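You operate a simulated robot arm through the tools that you are given. There is no shell and no other tool. Be economical: measure what you need, move in short steps, check, and stop when the job is done.

Carry out the task below with a simulated two-armed robot. There is one attempt and no reset: what you move stays moved.

## Task
On the side table, fold the grey cloth in half, so that its two long edges meet.

Only the result counts: the job must be done as asked and must still hold three seconds after the hand-in. Knocking over, shifting, dropping, spilling or breaking anything else fails it. Flat cloth is picked up by pressing the open fingertips on it (5 to 10 N) and closing them slowly along it; thin cloth reads only 2 to 8 mm in the jaws.

## Robot
Two 7-joint arms with two-finger parallel grippers on one trunk, on a base that drives. Base frame: it is fixed to the floor where the robot stands at the start and does not move with it; the origin is under the middle of the robot, x ahead of it, y to its left, z up; the surface under the hand at the start is at about z = 800. Readings come in mm, degrees, newtons and seconds.
The left shoulder is at the start at [50, 187, 1085], the right one opposite. With the tool pointing down near the work surface each hand reaches from about 100 to 660 mm from the robot's upright axis, wherever it stands, measured 20 degrees to its own side. Places, roughly: side table [600, -300, 800]. Payload 3.43 kg a hand.
Tool frame (each hand has its own): the origin (TCP) lies between the finger pads and is the grasp point; the fingertips stand 30 mm ahead of it; z points along the fingers, y is the line along which they close. The gripper opens to 94 mm. The fingers are 28 mm wide and 10 mm thick; the gripper's body (50 by 96 mm) begins 55 mm behind the TCP.
Orientation is that of the tool frame in the base frame, as a unit quaternion [x, y, z, w]. With the fingers straight down and closing along the base's y, the tool's x points along the base's -x, its y along +y and its z along -z.

## Interface
- The arms move only by the tool send_rows. It takes "left_deltas", "right_deltas" or both (then of equal length, played together; a hand with none holds still); each is one flat list of numbers, 7 for each row, row after row: the closure in counts, from 0 (fully open) to 255 (shut), then the shift along the tool's x, y, z in units of 300 mm (1.0 is 300 mm), then the turn, a rotation vector about the tool's x, y, z in units of 180 degrees (1.0 is 180 degrees). In form: [jaw, tx, ty, tz, wx, wy, wz, jaw, tx, ty, tz, wx, wy, wz, ...]. A call has 1 to 10 rows; each row is the pose to reach, as a shift and turn from the pose commanded when the call began, along the tool's axes at that moment. A call with a number of a shift or a turn outside -1 to 1 is refused whole. Rows are played at 5 a second. More than 50 mm and 8.6 degrees between two rows, or a gripper value outside its range, and nothing of the call is played. A pose out of reach is approached as far as the arm can. The call stops where the force on the tool passes 40 N (or 10 N more than at its start, if that is more) or the arm is blocked; 0.2 s more then pass. Each finger travels about 153 mm/s and halts on what it meets, pressing with about 28 N; the grip force reading is that of the motor and also rises with nothing between the fingers. The clock runs only during rows and for 0.2 s after the last one: add rows that repeat a pose to give the fingers time. It gives the time, the measured TCP pose, the force on the tool (base axes), the opening and the grip force at its end, in the units of the frame above (readings bear some noise), with the torque about the TCP (base axes, N m) and any sound that the robot's microphone picked up, and new pictures: "show" is both (left out), scene, wrist or none (wrist: the cameras of the hands that moved).
- Cameras (640 x 400 px; columns grow to the right, rows downward): "scene" is now at [136.4, -8.4, 1245.4]; the picture's right is [-0.05, -1.00, 0.00], its down [-0.61, 0.03, -0.79] and it looks along [0.79, -0.04, -0.61] (base axes); focal length 288 px, centre (320, 200). "left" rides on the left gripper at [76, -14, -103] in its tool frame; the picture's right is [0.18, 0.98, 0.00], its down [-0.75, 0.14, -0.64] and it looks along [-0.63, 0.12, 0.77] (tool axes); focal length 243 px, centre (320, 200). "right" rides on the right gripper at [76, 14, -102] in its tool frame; the picture's right is [-0.18, 0.98, 0.00], its down [-0.75, -0.14, -0.64] and it looks along [-0.63, -0.12, 0.77] (tool axes); focal length 243 px, centre (320, 200).
- move_column(by): slides the trunk up (or, below 0, down) by that many mm; the arms and the scene camera ride with it, the base frame stays. It gives what a move gives, with no picture.
- base_move(legs): drives the robot by 1 to 6 legs, each [ahead, left, turn to the left] in mm, mm and degrees, along the robot's own axes; the way and the turn of a leg run together, so that a leg with both is an arc; at most 1500 mm and 180 degrees a leg. The arms and the cameras ride along, it lands a little off, and it stops where it bumps. It gives what a move gives, and a new picture of the scene camera.
- pan_tilt(pan, tilt): turns the head with the scene camera to pan (to the left, within 80 degrees either way) and tilt (down, from -29 to 69), counted from straight ahead of the robot. It gives what a move gives, and a new picture of the scene camera.
- probe_pixels(camera, pixels): for up to 12 pixels [column, row] of the newest picture of that camera ("zoom" is the newest enlarged one), the place [x, y, z] in the base frame of the surface seen there, good to about 2 mm, but the place of the scene camera against the robot may be out by one fixed shift of up to 12 mm in any direction. No time passes.
- inspect(camera, box): a new picture of the part [left, top, right, bottom] of that camera's present view, enlarged. No time passes.
- hand_in(): hands the job in; it is judged then, once.

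Work in short steps. Measure before you move; look again where a grasp or a placing could have gone wrong, and mend it. You have 80 turns and 260 pictures in all, those below and enlarged ones among them. Open the grippers and draw the arms clear of the work before you hand the job in, unless the task says otherwise; then end with one line.

The tools are called by a JSON object that holds its "op" and its "data". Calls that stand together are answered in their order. send_rows: Moves the arms, as the interface text tells. Its arguments: {"type":"object","properties":{"left_deltas":{"type":"array"},"right_deltas":{"type":"array"},"show":{"type":"string","enum":["both","scene","wrist","none"]}},"required":[]} The other tools are called the same way: move_column (by) slides the trunk up or down; base_move (legs) drives the base; pan_tilt (pan, tilt) turns the head that bears the scene camera; probe_pixels (camera, pixels) gives the place of the surface under pixels of a picture; inspect (camera, box) takes an enlarged picture of a part of a camera's view; hand_in () hands the job in.

At the start:

```text
time_s: 0.0
left_tcp_pos: [448.3, 123.9, 952.5]
left_tool_rot: [-0.001, 1.0, 0.0, 0.0]
left_ft_force: [-0.4, -0.3, -0.3]
left_torque: [0.02, -0.02, 0.03]
left_finger_gap: 94.0
left_gripper_force: 0.1
right_tcp_pos: [400.8, -235.9, 1037.9]
right_tool_rot: [0.0, 1.0, 0.0, 0.0]
right_ft_force: [0.4, 1.0, -0.5]
right_torque: [0.01, 0.01, 0.01]
right_finger_gap: 93.8
right_gripper_force: 0.2
trunk travel left (down, up): [-300.0, 132.0]
robot x, y, heading: [1.9, 1.1, 0.0]
head pan, tilt: [-3.0, 37.4]
```

scene: 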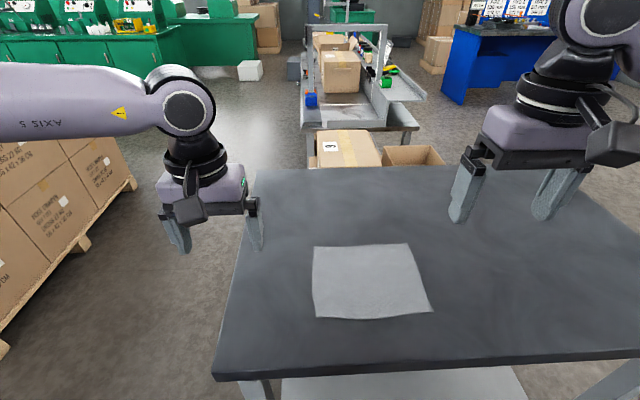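
right: 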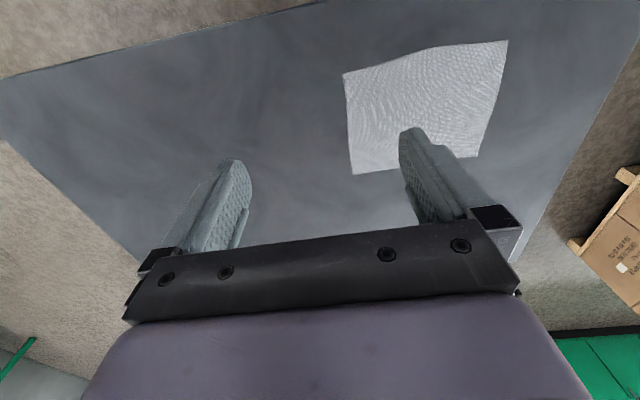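
left: 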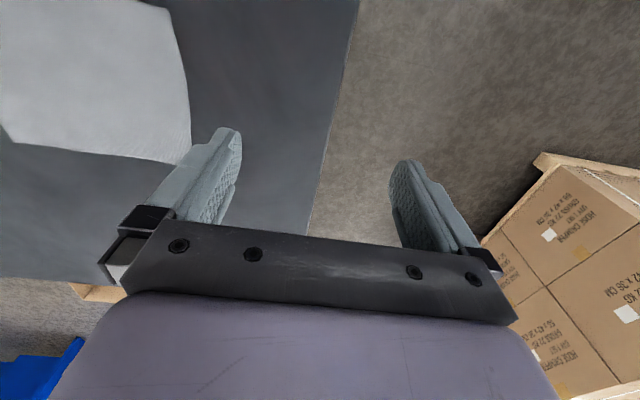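

The grey cloth appears in the scene at corners about (313,247), (407,244), (432,312), (315,318). I measure its corners, edge midpoints and the table.

{"op": "probe_pixels", "data": {"camera": "scene", "pixels": [[314, 248], [406, 245], [431, 311], [316, 317], [360, 246], [314, 282], [419, 278], [372, 317], [365, 280], [280, 280], [500, 300], [360, 340]]}}

{"op": "inspect", "data": {"camera": "scene", "box": [290, 225, 450, 325]}}

{"op": "probe_pixels", "data": {"camera": "right", "pixels": [[346, 77], [504, 43], [354, 171], [478, 154], [430, 100], [300, 120]]}}

```text
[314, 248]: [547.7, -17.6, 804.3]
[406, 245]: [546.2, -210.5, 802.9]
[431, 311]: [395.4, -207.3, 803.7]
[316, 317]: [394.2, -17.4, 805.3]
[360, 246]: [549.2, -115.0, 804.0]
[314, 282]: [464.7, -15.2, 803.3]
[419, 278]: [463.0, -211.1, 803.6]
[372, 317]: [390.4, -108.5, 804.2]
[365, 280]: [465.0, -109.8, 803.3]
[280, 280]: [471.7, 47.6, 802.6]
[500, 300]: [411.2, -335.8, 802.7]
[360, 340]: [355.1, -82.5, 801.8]
```

```text
4.00 times, centred on (370, 275) of scene
```

zoom: 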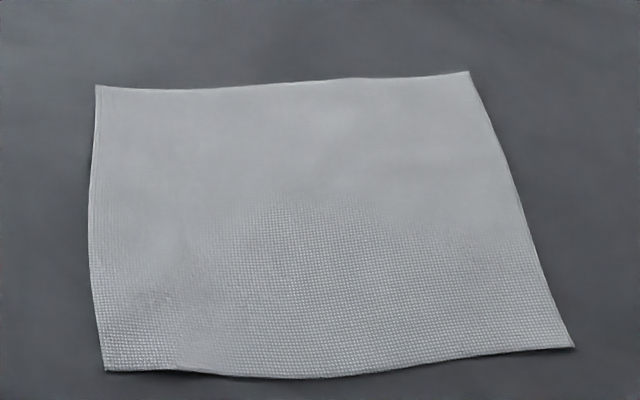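

```text
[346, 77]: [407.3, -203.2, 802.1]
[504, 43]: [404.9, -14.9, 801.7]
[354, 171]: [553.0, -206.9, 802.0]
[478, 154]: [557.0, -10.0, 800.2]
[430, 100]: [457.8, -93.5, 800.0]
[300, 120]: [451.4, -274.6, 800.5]
```

The wrist camera reading (probably the truer one) puts the cloth at x 405–556, y −207 to −12, so the long edges run along y. I plan to pinch the far edge near both corners and fold it towards the robot. First I turn both hands so they close along x, with their cameras on the outer sides.

{"op": "send_rows", "data": {"left_deltas": [0, 0, 0, 0, 0, 0, 0.0444, 0, 0, 0, 0, 0, 0, 0.0888, 0, 0, 0, 0, 0, 0, 0.1332, 0, 0, 0, 0, 0, 0, 0.1776, 0, 0, 0, 0, 0, 0, 0.222, 0, 0, 0, 0, 0, 0, 0.2664, 0, 0, 0, 0, 0, 0, 0.3108, 0, 0, 0, 0, 0, 0, 0.3552, 0, 0, 0, 0, 0, 0, 0.3996, 0, 0, 0, 0, 0, 0, 0.444], "right_deltas": [0, 0, 0, 0, 0, 0, -0.0444, 0, 0, 0, 0, 0, 0, -0.0888, 0, 0, 0, 0, 0, 0, -0.1332, 0, 0, 0, 0, 0, 0, -0.1776, 0, 0, 0, 0, 0, 0, -0.222, 0, 0, 0, 0, 0, 0, -0.2664, 0, 0, 0, 0, 0, 0, -0.3108, 0, 0, 0, 0, 0, 0, -0.3552, 0, 0, 0, 0, 0, 0, -0.3996, 0, 0, 0, 0, 0, 0, -0.444], "show": "scene"}}

```text
time_s: 2.2
left_tcp_pos: [397.5, 113.5, 982.1]
left_tool_rot: [0.583, 0.812, 0.028, 0.022]
left_ft_force: [-1.4, 0.2, 1.2]
left_torque: [-0.07, -0.04, 0.02]
left_finger_gap: 94.1
left_gripper_force: 0.0
left hand out of reach, approached as far as the arm can: row 8, 9, 10
right_tcp_pos: [319.1, -169.5, 1034.9]
right_tool_rot: [-0.641, 0.768, -0.002, 0.002]
right_ft_force: [0.6, 0.3, 0.5]
right_torque: [-0.03, -0.06, -0.01]
right_finger_gap: 93.8
right_gripper_force: 0.0
right hand out of reach, approached as far as the arm can: row 8, 9, 10
trunk travel left (down, up): [-300.0, 132.0]
robot x, y, heading: [1.5, -0.2, -0.0]
head pan, tilt: [-3.0, 37.4]
```

scene: 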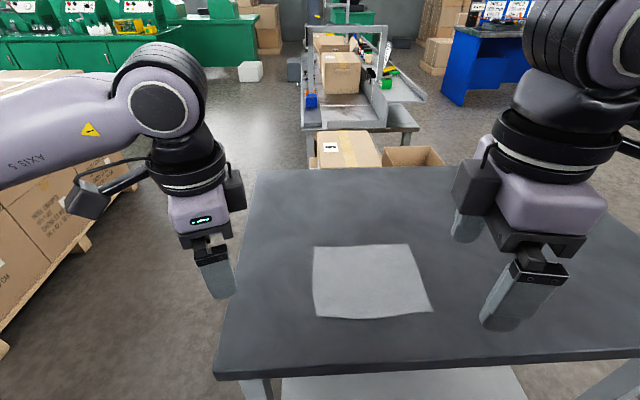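

The wrist limits stop me near 70–80°. About 60° is enough, and it makes the closing direction point outward to each far corner. I turn back 20° and move each hand over its far corner, with the TCP at z about 900.

{"op": "send_rows", "data": {"left_deltas": [0, 0, 0, 0, 0, 0, -0.037, 0, 0, 0, 0, 0, 0, -0.074, 0, 0, 0, 0, 0, 0, -0.111, 0, -0.0943, 0.0353, 0.0283, 0, 0, -0.111, 0, -0.1886, 0.0706, 0.0567, 0, 0, -0.111, 0, -0.2829, 0.1059, 0.085, 0, 0, -0.111, 0, -0.3771, 0.1411, 0.1133, 0, 0, -0.111, 0, -0.4714, 0.1764, 0.1417, 0, 0, -0.111, 0, -0.5657, 0.2117, 0.17, 0, 0, -0.111], "right_deltas": [0, 0, 0, 0, 0, 0, 0.037, 0, 0, 0, 0, 0, 0, 0.074, 0, 0, 0, 0, 0, 0, 0.111, 0, -0.0408, -0.0712, 0.0767, 0, 0, 0.111, 0, -0.0816, -0.1424, 0.1533, 0, 0, 0.111, 0, -0.1224, -0.2137, 0.23, 0, 0, 0.111, 0, -0.1631, -0.2849, 0.3067, 0, 0, 0.111, 0, -0.2039, -0.3561, 0.3833, 0, 0, 0.111, 0, -0.2447, -0.4273, 0.46, 0, 0, 0.111]}}

```text
time_s: 4.2
left_tcp_pos: [519.6, -26.8, 935.7]
left_tool_rot: [0.433, 0.901, 0.023, 0.025]
left_ft_force: [-0.2, -0.5, -0.8]
left_torque: [-0.01, -0.02, -0.01]
left_finger_gap: 93.9
left_gripper_force: 0.0
right_tcp_pos: [444.1, -127.2, 911.3]
right_tool_rot: [-0.498, 0.867, 0.0, 0.001]
right_ft_force: [1.2, 0.2, -0.2]
right_torque: [0.03, 0.01, 0.01]
right_finger_gap: 94.0
right_gripper_force: 0.1
right hand out of reach, approached as far as the arm can: row 9
trunk travel left (down, up): [-300.0, 132.0]
robot x, y, heading: [-0.5, -1.7, 0.0]
head pan, tilt: [-3.0, 37.4]
```

scene: 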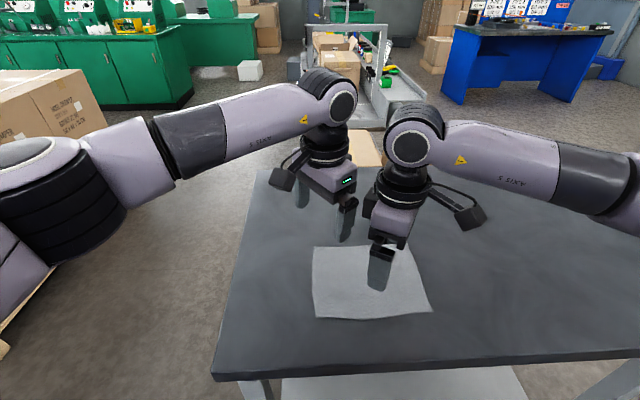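
right: 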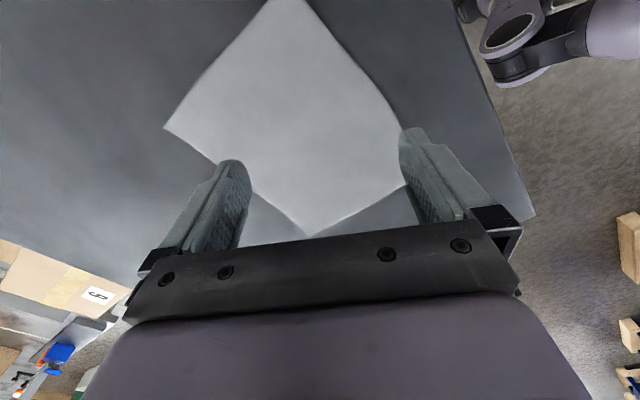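
left: 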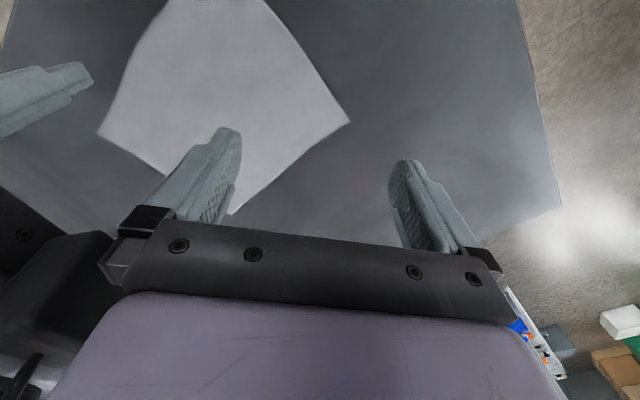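

The deltas start from the pose actually reached: left is at (520,−27,936), tilted about 4°, and right is at (444,−127,911). I straighten the left hand and move it to (540,−32), and move the right hand to (540,−186) with about 8° less turn.

{"op": "send_rows", "data": {"left_deltas": [0, -0.014, 0.01, 0, 0.005, 0.002, 0, 0, -0.028, 0.02, 0, 0.01, 0.004, 0, 0, -0.042, 0.03, 0, 0.015, 0.006, 0, 0, -0.055, 0.042, 0, 0.02, 0.008, 0], "right_deltas": [0, 0.002, -0.094, 0, 0, 0, 0.015, 0, 0.004, -0.188, 0, 0, 0, 0.03, 0, 0.006, -0.281, 0, 0, 0, 0.045, 0, 0.008, -0.375, 0, 0, 0, 0.047]}}

```text
time_s: 5.2
left_tcp_pos: [517.5, -26.5, 934.8]
left_tool_rot: [0.433, 0.901, 0.024, 0.024]
left_ft_force: [0.3, 0.3, 0.0]
left_torque: [-0.04, -0.01, -0.01]
left_finger_gap: 93.9
left_gripper_force: 0.0
left hand out of reach, approached as far as the arm can: row 1, 2, 3, 4
right_tcp_pos: [474.1, -145.5, 910.7]
right_tool_rot: [-0.437, 0.9, 0.0, 0.0]
right_ft_force: [0.3, 0.1, -0.1]
right_torque: [-0.01, 0.04, 0.01]
right_finger_gap: 94.2
right_gripper_force: 0.1
right hand out of reach, approached as far as the arm can: row 1, 2, 3, 4
trunk travel left (down, up): [-300.0, 132.0]
robot x, y, heading: [-1.4, 2.6, -0.0]
head pan, tilt: [-3.0, 37.4]
```

scene: 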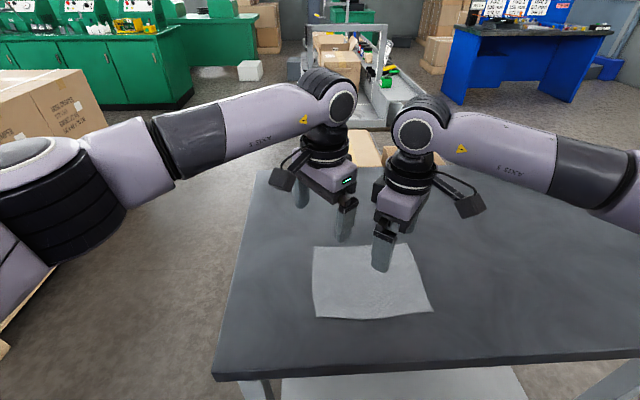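
right: 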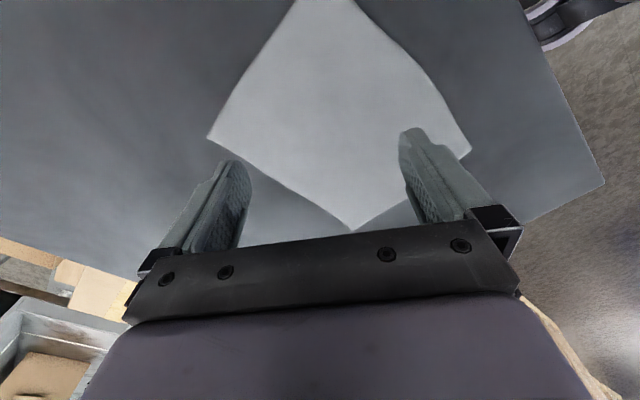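
left: 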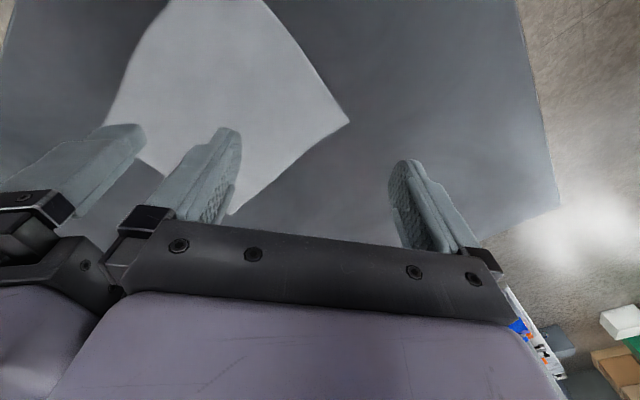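

Both arms sit at a limit set by the wrist turn. I reduce the turn to about 40°, which is still diagonal to the corners, and go for the same targets.

{"op": "send_rows", "data": {"left_deltas": [0, -0.01, 0.01, 0, 0.005, 0.002, -0.03, 0, -0.03, 0.02, 0, 0.01, 0.004, -0.061, 0, -0.045, 0.03, 0, 0.015, 0.006, -0.061, 0, -0.061, 0.047, 0, 0.02, 0.008, -0.061], "right_deltas": [0, 0, -0.03, 0, 0, 0, 0.033, 0, -0.01, -0.1, 0, 0, 0, 0.066, 0, -0.02, -0.18, 0, 0, 0, 0.066, 0, -0.03, -0.256, 0, 0, 0, 0.066]}}

```text
time_s: 6.2
left_tcp_pos: [541.1, -32.6, 937.7]
left_tool_rot: [0.345, 0.939, -0.002, 0.002]
left_ft_force: [0.2, 0.5, -0.3]
left_torque: [0.01, -0.01, 0.0]
left_finger_gap: 94.2
left_gripper_force: 0.1
right_tcp_pos: [529.7, -179.6, 911.6]
right_tool_rot: [-0.338, 0.941, 0.0, 0.0]
right_ft_force: [-0.8, -0.6, 0.1]
right_torque: [0.04, 0.02, 0.0]
right_finger_gap: 94.1
right_gripper_force: 0.1
right hand out of reach, approached as far as the arm can: row 4
trunk travel left (down, up): [-300.0, 132.0]
robot x, y, heading: [-2.5, -0.2, -0.3]
head pan, tilt: [-3.0, 37.4]
```

scene: 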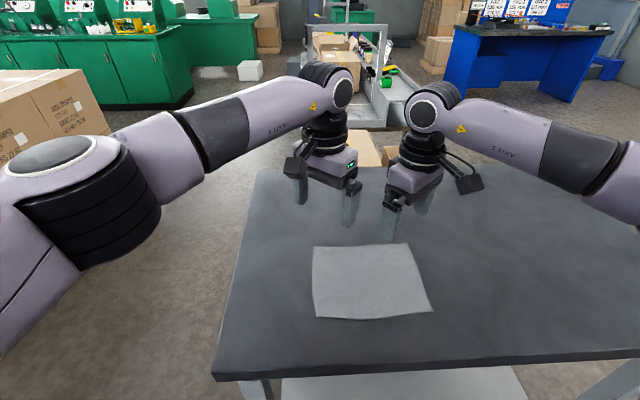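
right: 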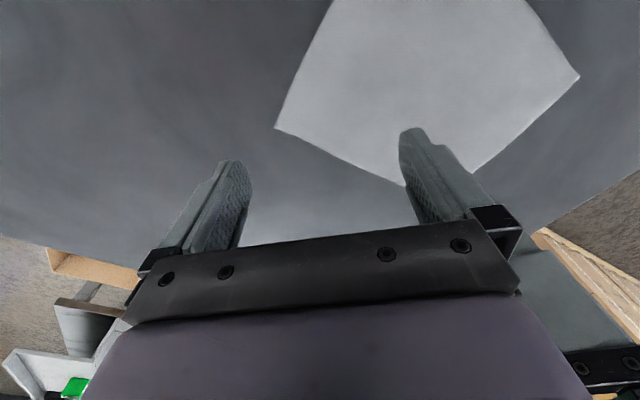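
left: 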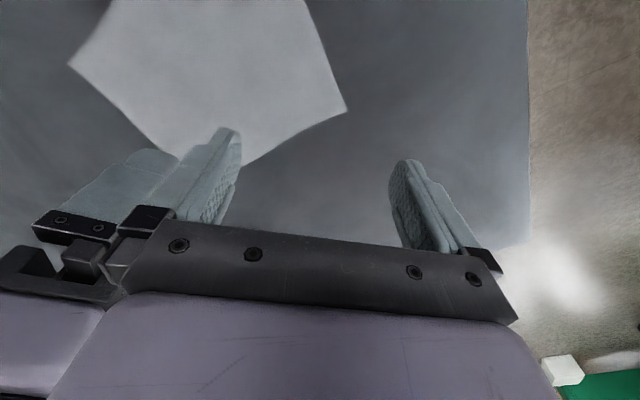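

Left is at (541,−33,938) and right at (530,−180,912), both vertical. I measure the cloth corners in the wrist pictures for an accurate approach.

{"op": "probe_pixels", "data": {"camera": "left", "pixels": [[344, 110], [246, 160], [306, 3], [290, 134], [410, 130], [232, 132], [400, 162]]}}

{"op": "probe_pixels", "data": {"camera": "right", "pixels": [[277, 128], [403, 184], [576, 76], [340, 160], [335, 5], [240, 165], [411, 130]]}}

{"op": "probe_pixels", "data": {"camera": "scene", "pixels": [[314, 248], [406, 245], [431, 311], [316, 317]]}}

```text
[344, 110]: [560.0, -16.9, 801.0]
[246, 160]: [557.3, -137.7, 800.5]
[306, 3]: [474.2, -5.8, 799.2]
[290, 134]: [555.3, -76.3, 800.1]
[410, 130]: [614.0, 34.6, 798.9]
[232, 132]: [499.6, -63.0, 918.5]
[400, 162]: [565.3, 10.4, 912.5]
```

```text
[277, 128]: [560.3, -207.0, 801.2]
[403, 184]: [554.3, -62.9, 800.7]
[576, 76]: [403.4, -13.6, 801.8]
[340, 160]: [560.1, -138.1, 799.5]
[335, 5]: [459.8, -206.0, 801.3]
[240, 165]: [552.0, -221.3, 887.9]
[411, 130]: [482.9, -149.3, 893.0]
```

```text
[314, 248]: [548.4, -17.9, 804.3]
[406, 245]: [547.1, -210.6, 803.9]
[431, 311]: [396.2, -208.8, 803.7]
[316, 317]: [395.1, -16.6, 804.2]
```

Far corners are FL (559,−15) and FR (559,−207). I descend both hands to TCP z 850 (tips 820), with the gap at about 40 mm, centred 28 mm inward from each corner. The right hand turns back slightly so it can reach.

{"op": "send_rows", "data": {"left_deltas": [146, -0.003, -0.003, 0.1, 0, 0, 0, 146, -0.006, -0.007, 0.2, 0, 0, 0, 146, -0.009, -0.01, 0.29, 0, 0, 0, 146, -0.009, -0.01, 0.29, 0, 0, 0], "right_deltas": [146, -0.005, -0.013, 0.07, 0, 0, 0.042, 146, -0.01, -0.026, 0.14, 0, 0, 0.042, 146, -0.016, -0.039, 0.203, 0, 0, 0.042, 146, -0.016, -0.039, 0.203, 0, 0, 0.042]}}

```text
time_s: 7.2
left_tcp_pos: [540.9, -37.0, 849.8]
left_tool_rot: [0.345, 0.939, -0.002, 0.001]
left_ft_force: [-0.5, 0.6, -0.9]
left_torque: [-0.03, 0.0, -0.04]
left_finger_gap: 40.0
left_gripper_force: 0.0
right_tcp_pos: [540.7, -186.6, 850.1]
right_tool_rot: [-0.275, 0.961, 0.0, 0.0]
right_ft_force: [0.3, -0.2, 0.4]
right_torque: [0.01, 0.02, 0.01]
right_finger_gap: 40.5
right_gripper_force: 0.0
trunk travel left (down, up): [-300.0, 132.0]
robot x, y, heading: [0.3, 1.0, 0.0]
head pan, tilt: [-3.0, 37.4]
```

scene: 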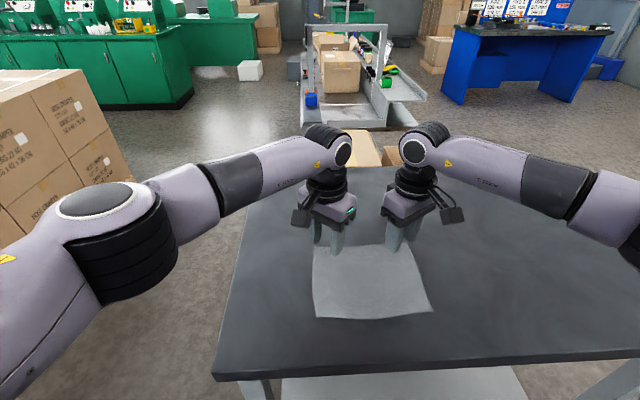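
right: 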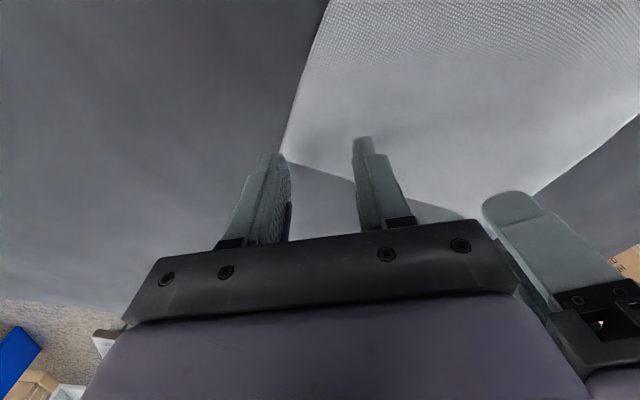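
left: 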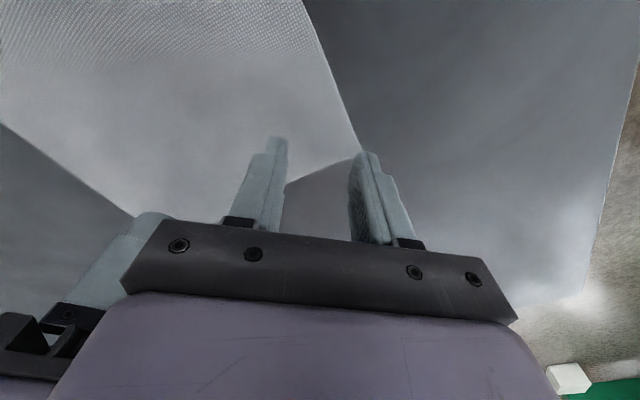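

The outer fingers sit right at the corners (right picture corner at about (285,155), left at about (362,152)). I lower 18 mm to near contact and read the force.

{"op": "send_rows", "data": {"left_deltas": [146, 0, 0, 0.03, 0, 0, 0, 146, 0, 0, 0.05, 0, 0, 0, 146, 0, 0, 0.06, 0, 0, 0], "right_deltas": [146, 0, 0, 0.03, 0, 0, 0, 146, 0, 0, 0.05, 0, 0, 0, 146, 0, 0, 0.06, 0, 0, 0], "show": "wrist"}}

```text
time_s: 8.0
left_tcp_pos: [542.0, -36.3, 831.5]
left_tool_rot: [0.344, 0.939, -0.003, 0.003]
left_ft_force: [-1.4, -0.4, 0.1]
left_torque: [-0.02, 0.03, 0.03]
left_finger_gap: 39.9
left_gripper_force: 0.1
right_tcp_pos: [540.5, -185.7, 832.9]
right_tool_rot: [-0.276, 0.961, 0.0, 0.0]
right_ft_force: [0.5, -0.2, 0.7]
right_torque: [0.03, -0.01, -0.01]
right_finger_gap: 40.3
right_gripper_force: 0.0
trunk travel left (down, up): [-300.0, 132.0]
robot x, y, heading: [2.1, 0.8, 0.2]
head pan, tilt: [-3.0, 37.4]
```

right: 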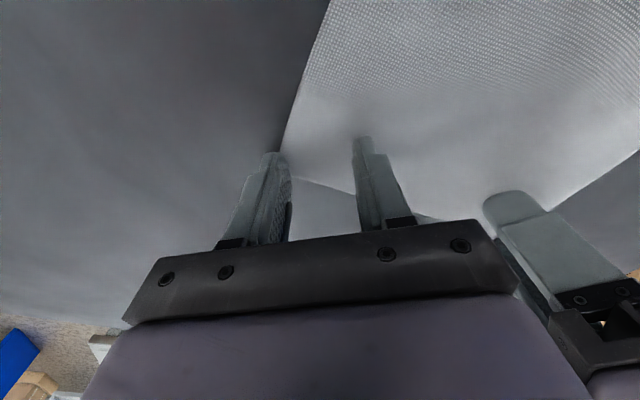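
left: 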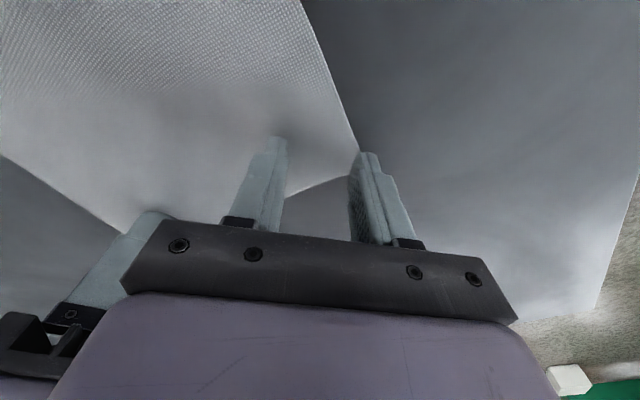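

Still no contact (tips about 802). I shift 6 mm inward so both fingers land on cloth, and go 2 mm lower.

{"op": "send_rows", "data": {"left_deltas": [146, 0, -0.02, 0, 0, 0, 0, 146, 0, -0.02, 0.004, 0, 0, 0, 146, 0, -0.02, 0.007, 0, 0, 0], "right_deltas": [146, 0, 0.02, 0, 0, 0, 0, 146, 0, 0.02, 0.005, 0, 0, 0, 146, 0, 0.02, 0.01, 0, 0, 0], "show": "none"}}

```text
time_s: 8.8
left_tcp_pos: [537.8, -41.7, 830.4]
left_tool_rot: [0.345, 0.939, -0.001, 0.003]
left_ft_force: [-0.6, 0.6, 6.3]
left_torque: [0.15, -0.02, -0.03]
left_finger_gap: 40.3
left_gripper_force: 0.1
right_tcp_pos: [538.3, -180.8, 830.2]
right_tool_rot: [-0.276, 0.961, 0.001, 0.001]
right_ft_force: [-0.5, 0.2, 4.9]
right_torque: [-0.09, -0.02, 0.0]
right_finger_gap: 40.4
right_gripper_force: 0.4
trunk travel left (down, up): [-300.0, 132.0]
robot x, y, heading: [0.4, -2.4, 0.3]
head pan, tilt: [-3.0, 37.4]
```

Contact is made at 6.3 N and 4.9 N. I close slowly at about 4 mm per row, pressing the right hand a hair more.

{"op": "send_rows", "data": {"left_deltas": [157, 0, 0, 0, 0, 0, 0, 168, 0, 0, 0, 0, 0, 0, 179, 0, 0, 0, 0, 0, 0, 190, 0, 0, 0, 0, 0, 0, 201, 0, 0, 0, 0, 0, 0, 212, 0, 0, 0, 0, 0, 0, 223, 0, 0, 0, 0, 0, 0, 234, 0, 0, 0, 0, 0, 0, 245, 0, 0, 0, 0, 0, 0, 255, 0, 0, 0, 0, 0, 0], "right_deltas": [157, 0, 0, 0.002, 0, 0, 0, 168, 0, 0, 0.002, 0, 0, 0, 179, 0, 0, 0.002, 0, 0, 0, 190, 0, 0, 0.002, 0, 0, 0, 201, 0, 0, 0.002, 0, 0, 0, 212, 0, 0, 0.002, 0, 0, 0, 223, 0, 0, 0.002, 0, 0, 0, 234, 0, 0, 0.002, 0, 0, 0, 245, 0, 0, 0.002, 0, 0, 0, 255, 0, 0, 0.002, 0, 0, 0]}}

```text
time_s: 11.0
left_tcp_pos: [537.6, -41.7, 830.7]
left_tool_rot: [0.346, 0.938, -0.002, 0.004]
left_ft_force: [-0.3, -5.3, 9.5]
left_torque: [-0.11, 0.02, -0.05]
left_finger_gap: 1.8
left_gripper_force: 28.0
right_tcp_pos: [536.7, -180.0, 832.1]
right_tool_rot: [-0.276, 0.961, 0.001, 0.002]
right_ft_force: [1.2, 4.9, 18.1]
right_torque: [0.08, -0.02, -0.02]
right_finger_gap: 1.8
right_gripper_force: 27.9
trunk travel left (down, up): [-300.0, 132.0]
robot x, y, heading: [1.3, -0.6, 0.0]
head pan, tilt: [-3.0, 37.4]
```

scene: 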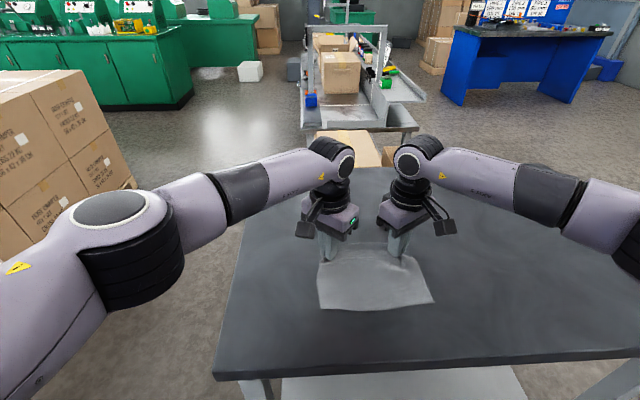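
right: 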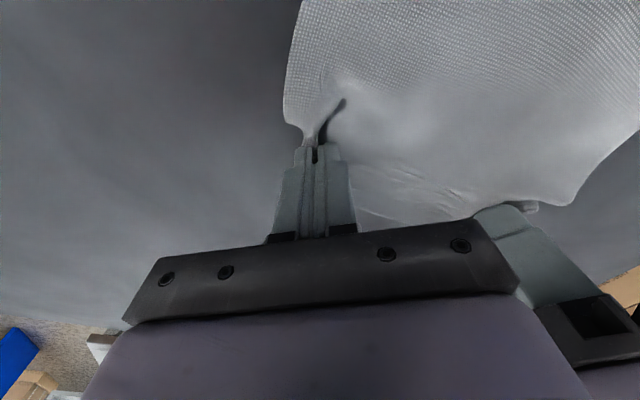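
left: 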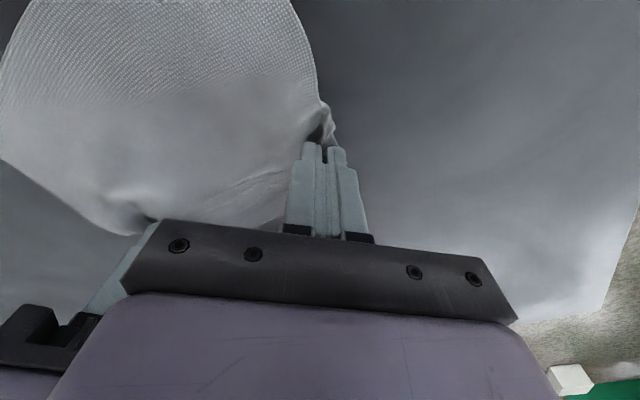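

Both jaws hold cloth (gap 1.8 mm, a ridge visible at each tip). I lift 40 mm and check.

{"op": "send_rows", "data": {"left_deltas": [255, 0, 0, -0.04, 0, 0, 0, 255, 0, 0, -0.09, 0, 0, 0, 255, 0, 0, -0.133, 0, 0, 0], "right_deltas": [255, 0, 0, -0.04, 0, 0, 0, 255, 0, 0, -0.09, 0, 0, 0, 255, 0, 0, -0.133, 0, 0, 0]}}

{"op": "inspect", "data": {"camera": "scene", "box": [280, 200, 460, 320]}}

```text
time_s: 11.8
left_tcp_pos: [537.0, -43.9, 870.1]
left_tool_rot: [0.345, 0.939, -0.002, 0.002]
left_ft_force: [-0.3, -7.1, -0.8]
left_torque: [-0.23, 0.03, -0.01]
left_finger_gap: 1.9
left_gripper_force: 28.8
right_tcp_pos: [538.2, -180.9, 869.5]
right_tool_rot: [-0.276, 0.961, 0.001, 0.0]
right_ft_force: [0.0, 6.9, 0.5]
right_torque: [0.24, -0.03, 0.0]
right_finger_gap: 1.5
right_gripper_force: 27.7
trunk travel left (down, up): [-300.0, 132.0]
robot x, y, heading: [-2.7, 1.7, -0.1]
head pan, tilt: [-3.0, 37.4]
```

scene: 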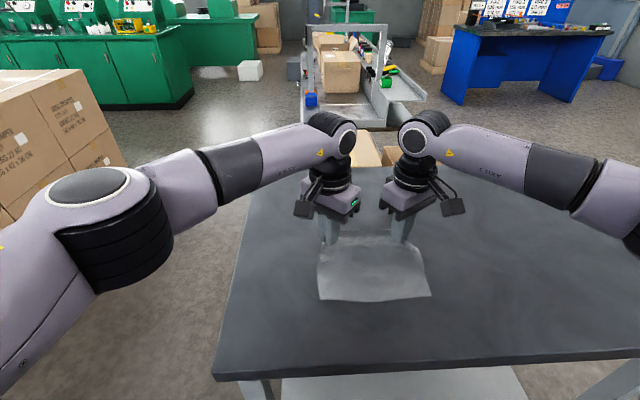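
right: 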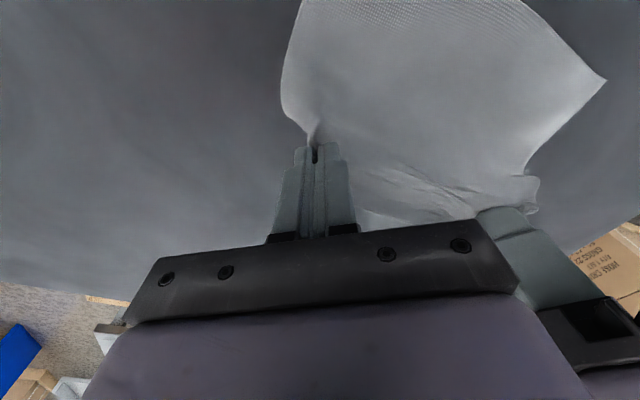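
left: 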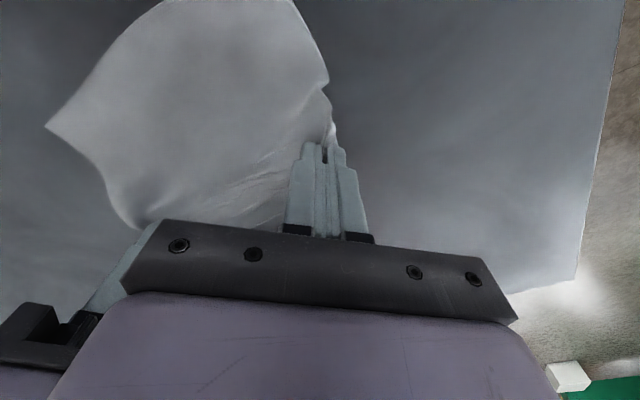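

```text
3.33 times, centred on (370, 260) of scene
```

zoom: 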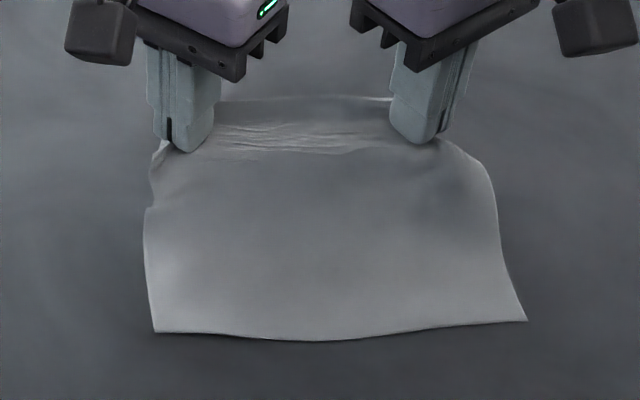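

Both corners hold and the cloth is taut between the hands (about 7 N). I measure where the near edge lies now, plus the far edge between the hands.

{"op": "probe_pixels", "data": {"camera": "zoom", "pixels": [[156, 331], [310, 338], [523, 319], [148, 210], [495, 200], [300, 240], [300, 200], [300, 150], [300, 100], [160, 150], [440, 150]]}}

{"op": "probe_pixels", "data": {"camera": "right", "pixels": [[602, 80], [440, 215], [400, 190], [380, 215], [400, 140], [400, 80]]}}

{"op": "probe_pixels", "data": {"camera": "left", "pixels": [[48, 127], [250, 190], [240, 215], [245, 140]]}}

```text
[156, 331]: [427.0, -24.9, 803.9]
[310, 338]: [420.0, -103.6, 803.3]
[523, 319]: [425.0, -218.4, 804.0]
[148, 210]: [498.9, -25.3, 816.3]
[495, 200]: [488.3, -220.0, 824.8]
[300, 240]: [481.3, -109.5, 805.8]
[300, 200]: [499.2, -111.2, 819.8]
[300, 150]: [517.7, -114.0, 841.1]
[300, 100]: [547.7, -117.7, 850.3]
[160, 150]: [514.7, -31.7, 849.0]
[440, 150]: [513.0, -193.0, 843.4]
```

```text
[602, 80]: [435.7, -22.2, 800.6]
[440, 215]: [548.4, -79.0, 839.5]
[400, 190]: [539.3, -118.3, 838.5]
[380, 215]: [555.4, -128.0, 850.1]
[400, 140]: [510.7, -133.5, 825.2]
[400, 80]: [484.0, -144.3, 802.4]
```

```text
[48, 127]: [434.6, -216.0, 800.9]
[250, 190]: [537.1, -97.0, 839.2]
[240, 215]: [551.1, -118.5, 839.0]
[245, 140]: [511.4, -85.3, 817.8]
```

The near edge is now at x≈436 (corners y −22 and −216), with the taut line at x≈537 and a short flap past it. The fold line should be x≈512. I carry the edge over in an arc towards the robot, tilting the fingers forward by 32° on the way so the flap turns over, then look.

{"op": "send_rows", "data": {"left_deltas": [255, 0.038, -0.041, -0.039, -0.0288, -0.0338, 0, 255, 0.0917, -0.0867, -0.056, -0.0576, -0.0677, 0, 255, 0.1472, -0.134, -0.0413, -0.0864, -0.1015, 0, 255, 0.1947, -0.1744, -0.005, -0.1152, -0.1354, 0], "right_deltas": [255, 0.0445, 0.0357, -0.039, 0.0236, -0.0376, 0, 255, 0.1038, 0.0729, -0.056, 0.0472, -0.0753, 0, 255, 0.1659, 0.1118, -0.0413, 0.0707, -0.113, 0, 255, 0.2197, 0.1454, -0.005, 0.0943, -0.1507, 0]}}

{"op": "inspect", "data": {"camera": "scene", "box": [280, 200, 460, 320]}}

```text
time_s: 12.8
left_tcp_pos: [461.0, -43.5, 871.0]
left_tool_rot: [0.329, 0.902, 0.095, 0.261]
left_ft_force: [-0.9, -1.6, -1.1]
left_torque: [-0.03, 0.0, -0.03]
left_finger_gap: 1.9
left_gripper_force: 27.9
right_tcp_pos: [457.8, -179.1, 870.6]
right_tool_rot: [-0.264, 0.924, -0.076, 0.265]
right_ft_force: [0.5, 2.9, 0.2]
right_torque: [0.11, 0.06, 0.03]
right_finger_gap: 1.6
right_gripper_force: 27.9
trunk travel left (down, up): [-300.0, 132.0]
robot x, y, heading: [-0.2, -0.3, 0.4]
head pan, tilt: [-3.0, 37.4]
```

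scene: 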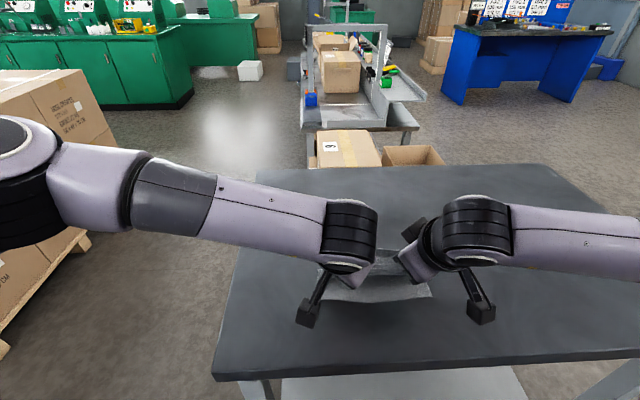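
right: 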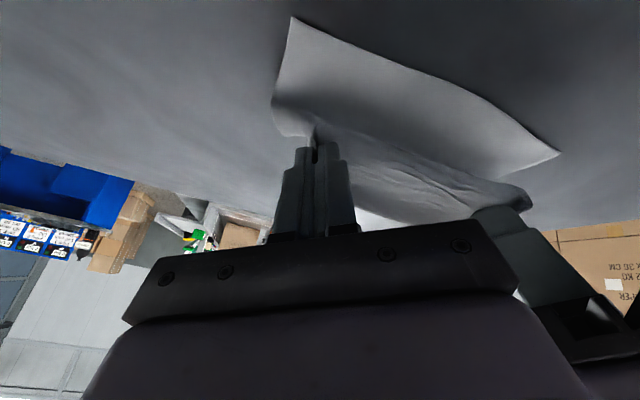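
left: 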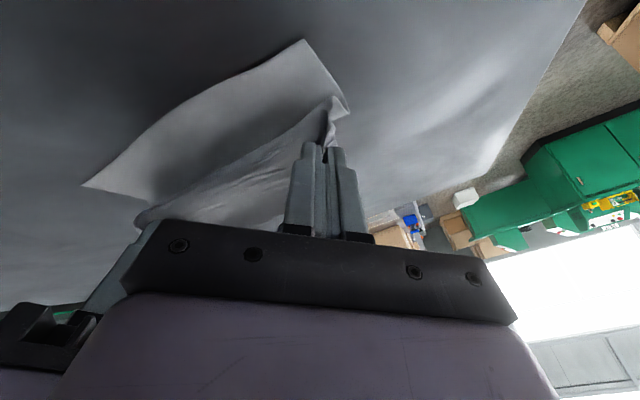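

```text
3.33 times, centred on (370, 260) of scene
```

zoom: 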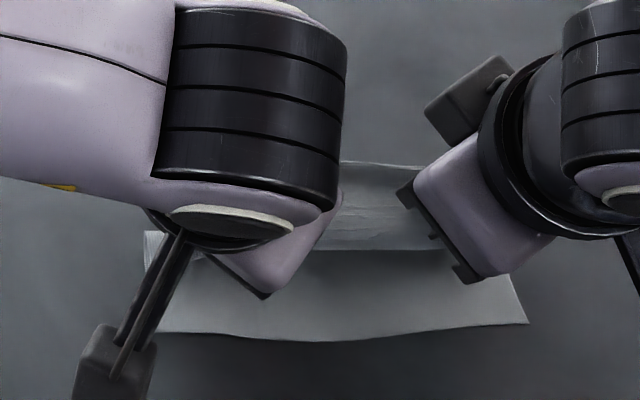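

The edge is carried over well. I probe the sheet between the hands to see which way the flap lies and where the near edge is.

{"op": "probe_pixels", "data": {"camera": "zoom", "pixels": [[375, 165], [375, 180], [375, 200], [375, 225], [375, 245], [375, 256], [375, 300], [350, 338], [525, 320], [165, 328]]}}

{"op": "probe_pixels", "data": {"camera": "right", "pixels": [[292, 20], [555, 155], [400, 165], [400, 190], [400, 130], [400, 90], [460, 185], [450, 210], [300, 130]]}}

{"op": "inspect", "data": {"camera": "right", "box": [240, 0, 600, 240]}}

{"op": "inspect", "data": {"camera": "left", "box": [70, 20, 400, 240]}}

```text
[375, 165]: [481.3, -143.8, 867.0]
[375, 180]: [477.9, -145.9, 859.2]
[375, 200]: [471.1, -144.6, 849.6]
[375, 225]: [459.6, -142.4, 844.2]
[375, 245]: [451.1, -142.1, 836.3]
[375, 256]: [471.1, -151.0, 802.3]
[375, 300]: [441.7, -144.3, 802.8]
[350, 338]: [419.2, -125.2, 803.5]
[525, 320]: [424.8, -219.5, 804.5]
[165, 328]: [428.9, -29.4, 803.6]
```

```text
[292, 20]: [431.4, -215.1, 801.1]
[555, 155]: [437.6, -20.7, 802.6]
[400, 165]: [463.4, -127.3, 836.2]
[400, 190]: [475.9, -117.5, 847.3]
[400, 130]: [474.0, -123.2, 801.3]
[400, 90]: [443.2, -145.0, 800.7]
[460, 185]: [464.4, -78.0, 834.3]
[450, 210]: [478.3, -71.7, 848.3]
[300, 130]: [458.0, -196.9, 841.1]
```

```text
1.67 times, centred on (420, 120) of right
```

zoom: 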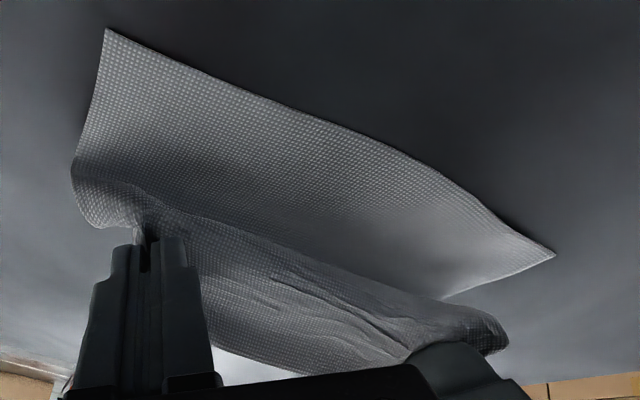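

```text
1.82 times, centred on (235, 130) of left
```

zoom: 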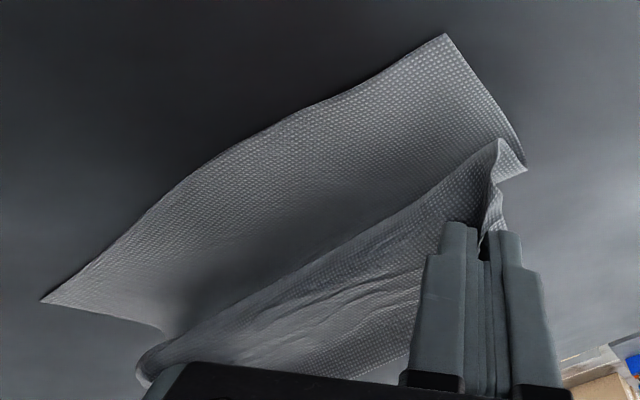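

The flap beyond the grip is about 40 mm wide and points up and forward, so releasing here would fold it back on itself. I reverse the arc, lay the cloth down again, and will regrasp right at the edge.

{"op": "send_rows", "data": {"left_deltas": [255, -0.0558, 0.0475, 0.001, 0.0288, 0.0338, 0, 255, -0.1062, 0.0903, 0.0329, 0.0576, 0.0677, 0, 255, -0.1442, 0.1227, 0.092, 0.0864, 0.1015, 0, 255, -0.1623, 0.138, 0.1685, 0.1152, 0.1354, 0, 255, -0.1523, 0.1296, 0.2272, 0.1152, 0.1354, 0, 255, -0.1432, 0.1218, 0.259, 0.1152, 0.1354, 0], "right_deltas": [255, -0.0645, -0.0404, 0.0028, -0.0236, 0.0376, 0, 255, -0.123, -0.077, 0.0364, -0.0472, 0.0753, 0, 255, -0.1677, -0.105, 0.0973, -0.0707, 0.113, 0, 255, -0.188, -0.1177, 0.1738, -0.0943, 0.1507, 0, 255, -0.1767, -0.1107, 0.2325, -0.0943, 0.1507, 0, 255, -0.1663, -0.1043, 0.2643, -0.0943, 0.1507, 0]}}

```text
time_s: 14.2
left_tcp_pos: [541.9, -42.7, 852.7]
left_tool_rot: [0.344, 0.939, -0.004, 0.002]
left_ft_force: [0.4, -5.6, -0.1]
left_torque: [-0.16, -0.04, -0.03]
left_finger_gap: 1.9
left_gripper_force: 28.1
left hand out of reach, approached as far as the arm can: row 5, 6
right_tcp_pos: [551.7, -175.7, 833.4]
right_tool_rot: [-0.278, 0.961, 0.001, 0.0]
right_ft_force: [-0.2, 5.8, 1.3]
right_torque: [0.15, -0.01, 0.0]
right_finger_gap: 1.6
right_gripper_force: 28.1
trunk travel left (down, up): [-300.0, 132.0]
robot x, y, heading: [1.7, -3.7, 0.2]
head pan, tilt: [-3.0, 37.4]
```

scene: 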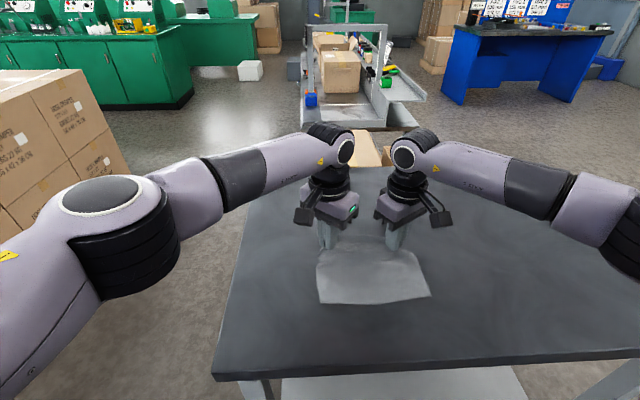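
right: 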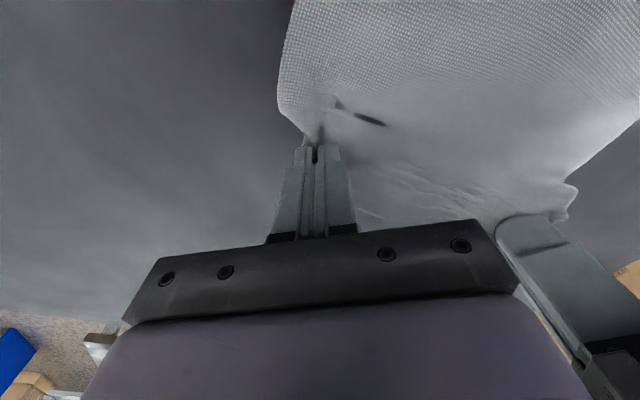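
left: 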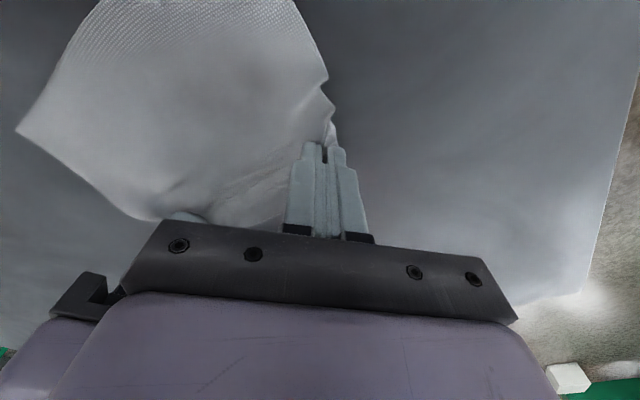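

Left stopped 18 mm high at its reach limit. I lower it straight down, then open both hands slowly.

{"op": "send_rows", "data": {"left_deltas": [255, 0, 0, 0.03, 0, 0, 0, 255, 0, 0, 0.058, 0, 0, 0, 240, 0, 0, 0.06, 0, 0, 0, 220, 0, 0, 0.06, 0, 0, 0, 200, 0, 0, 0.06, 0, 0, 0, 180, 0, 0, 0.05, 0, 0, 0, 150, 0, 0, 0.0, 0, 0, 0, 150, 0, 0, -0.1, 0, 0, 0, 150, 0, 0, -0.2, 0, 0, 0, 150, 0, 0, -0.3, 0, 0, 0], "right_deltas": [255, 0, 0, 0, 0, 0, 0, 255, 0, 0, 0, 0, 0, 0, 240, 0, 0, 0, 0, 0, 0, 220, 0, 0, 0, 0, 0, 0, 200, 0, 0, 0, 0, 0, 0, 180, 0, 0, -0.01, 0, 0, 0, 150, 0, 0, -0.06, 0, 0, 0, 150, 0, 0, -0.16, 0, 0, 0, 150, 0, 0, -0.26, 0, 0, 0, 150, 0, 0, -0.36, 0, 0, 0]}}

{"op": "inspect", "data": {"camera": "scene", "box": [280, 200, 460, 320]}}

```text
time_s: 16.4
left_tcp_pos: [543.4, -37.1, 943.6]
left_tool_rot: [0.343, 0.94, -0.003, 0.003]
left_ft_force: [0.4, 0.0, 0.3]
left_torque: [-0.03, -0.01, 0.02]
left_finger_gap: 38.4
left_gripper_force: 0.0
left hand out of reach, approached as far as the arm can: row 2, 3, 4, 5, 6
right_tcp_pos: [550.1, -178.6, 942.5]
right_tool_rot: [-0.275, 0.961, 0.0, -0.001]
right_ft_force: [0.6, -0.3, -1.0]
right_torque: [-0.04, 0.01, -0.01]
right_finger_gap: 38.6
right_gripper_force: 0.1
trunk travel left (down, up): [-300.0, 132.0]
robot x, y, heading: [0.4, 1.7, 0.1]
head pan, tilt: [-3.0, 37.4]
```

scene: 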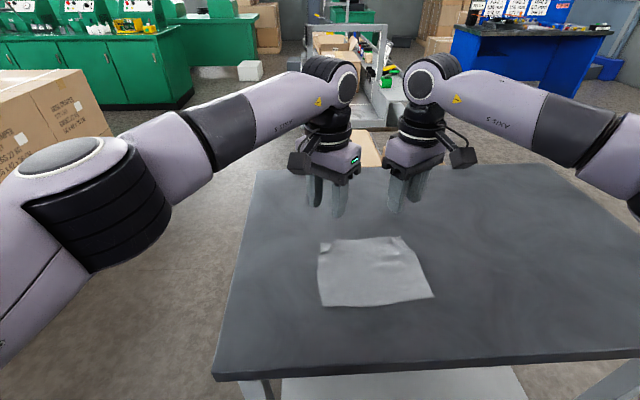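
right: 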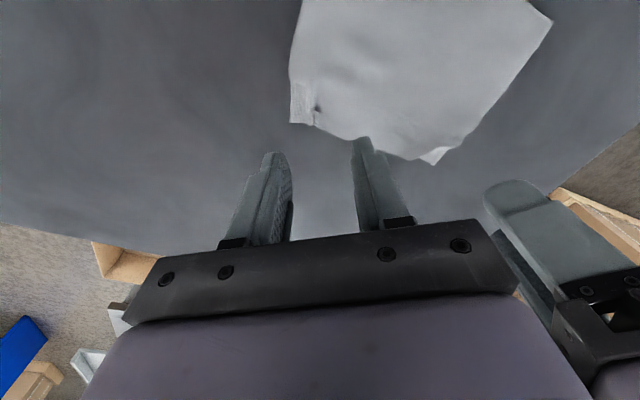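
left: 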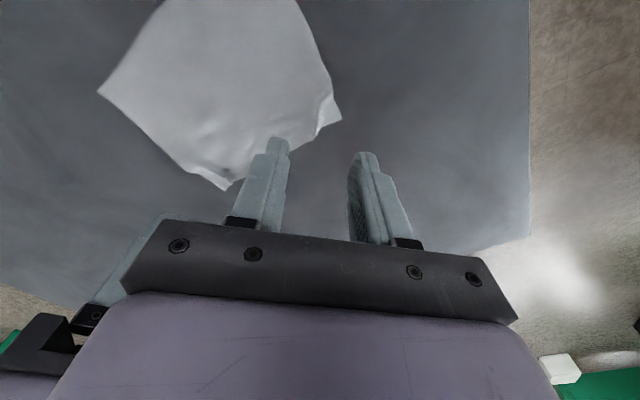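

```text
3.33 times, centred on (370, 260) of scene
```

zoom: 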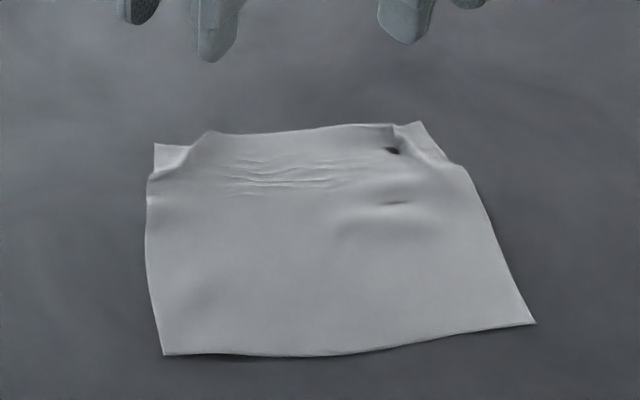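

The cloth lies flat again with small ridges at its far corners. I probe the corners and edges.

{"op": "probe_pixels", "data": {"camera": "zoom", "pixels": [[156, 146], [148, 180], [208, 134], [300, 131], [392, 126], [420, 123], [466, 170], [533, 322], [340, 353], [165, 353], [148, 260], [400, 205]]}}

{"op": "probe_pixels", "data": {"camera": "left", "pixels": [[339, 119], [330, 95], [316, 138], [195, 174], [226, 188], [98, 91]]}}

{"op": "probe_pixels", "data": {"camera": "right", "pixels": [[292, 122], [312, 124], [290, 80], [405, 157], [432, 163], [550, 22]]}}

```text
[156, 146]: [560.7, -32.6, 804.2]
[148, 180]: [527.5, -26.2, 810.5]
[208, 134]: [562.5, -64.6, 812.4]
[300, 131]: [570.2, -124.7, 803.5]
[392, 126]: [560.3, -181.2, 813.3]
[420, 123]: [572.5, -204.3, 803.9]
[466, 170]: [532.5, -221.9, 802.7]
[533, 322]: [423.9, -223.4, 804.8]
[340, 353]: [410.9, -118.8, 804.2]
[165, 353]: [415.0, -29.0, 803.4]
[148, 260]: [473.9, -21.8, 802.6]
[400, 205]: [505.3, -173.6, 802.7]
```

```text
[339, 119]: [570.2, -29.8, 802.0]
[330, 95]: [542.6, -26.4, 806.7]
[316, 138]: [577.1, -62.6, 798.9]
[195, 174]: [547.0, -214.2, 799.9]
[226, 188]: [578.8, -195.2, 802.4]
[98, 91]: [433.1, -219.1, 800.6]
```

```text
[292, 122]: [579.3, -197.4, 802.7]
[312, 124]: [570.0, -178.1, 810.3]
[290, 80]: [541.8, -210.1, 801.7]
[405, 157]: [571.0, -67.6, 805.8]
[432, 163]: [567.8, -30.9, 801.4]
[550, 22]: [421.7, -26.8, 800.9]
```

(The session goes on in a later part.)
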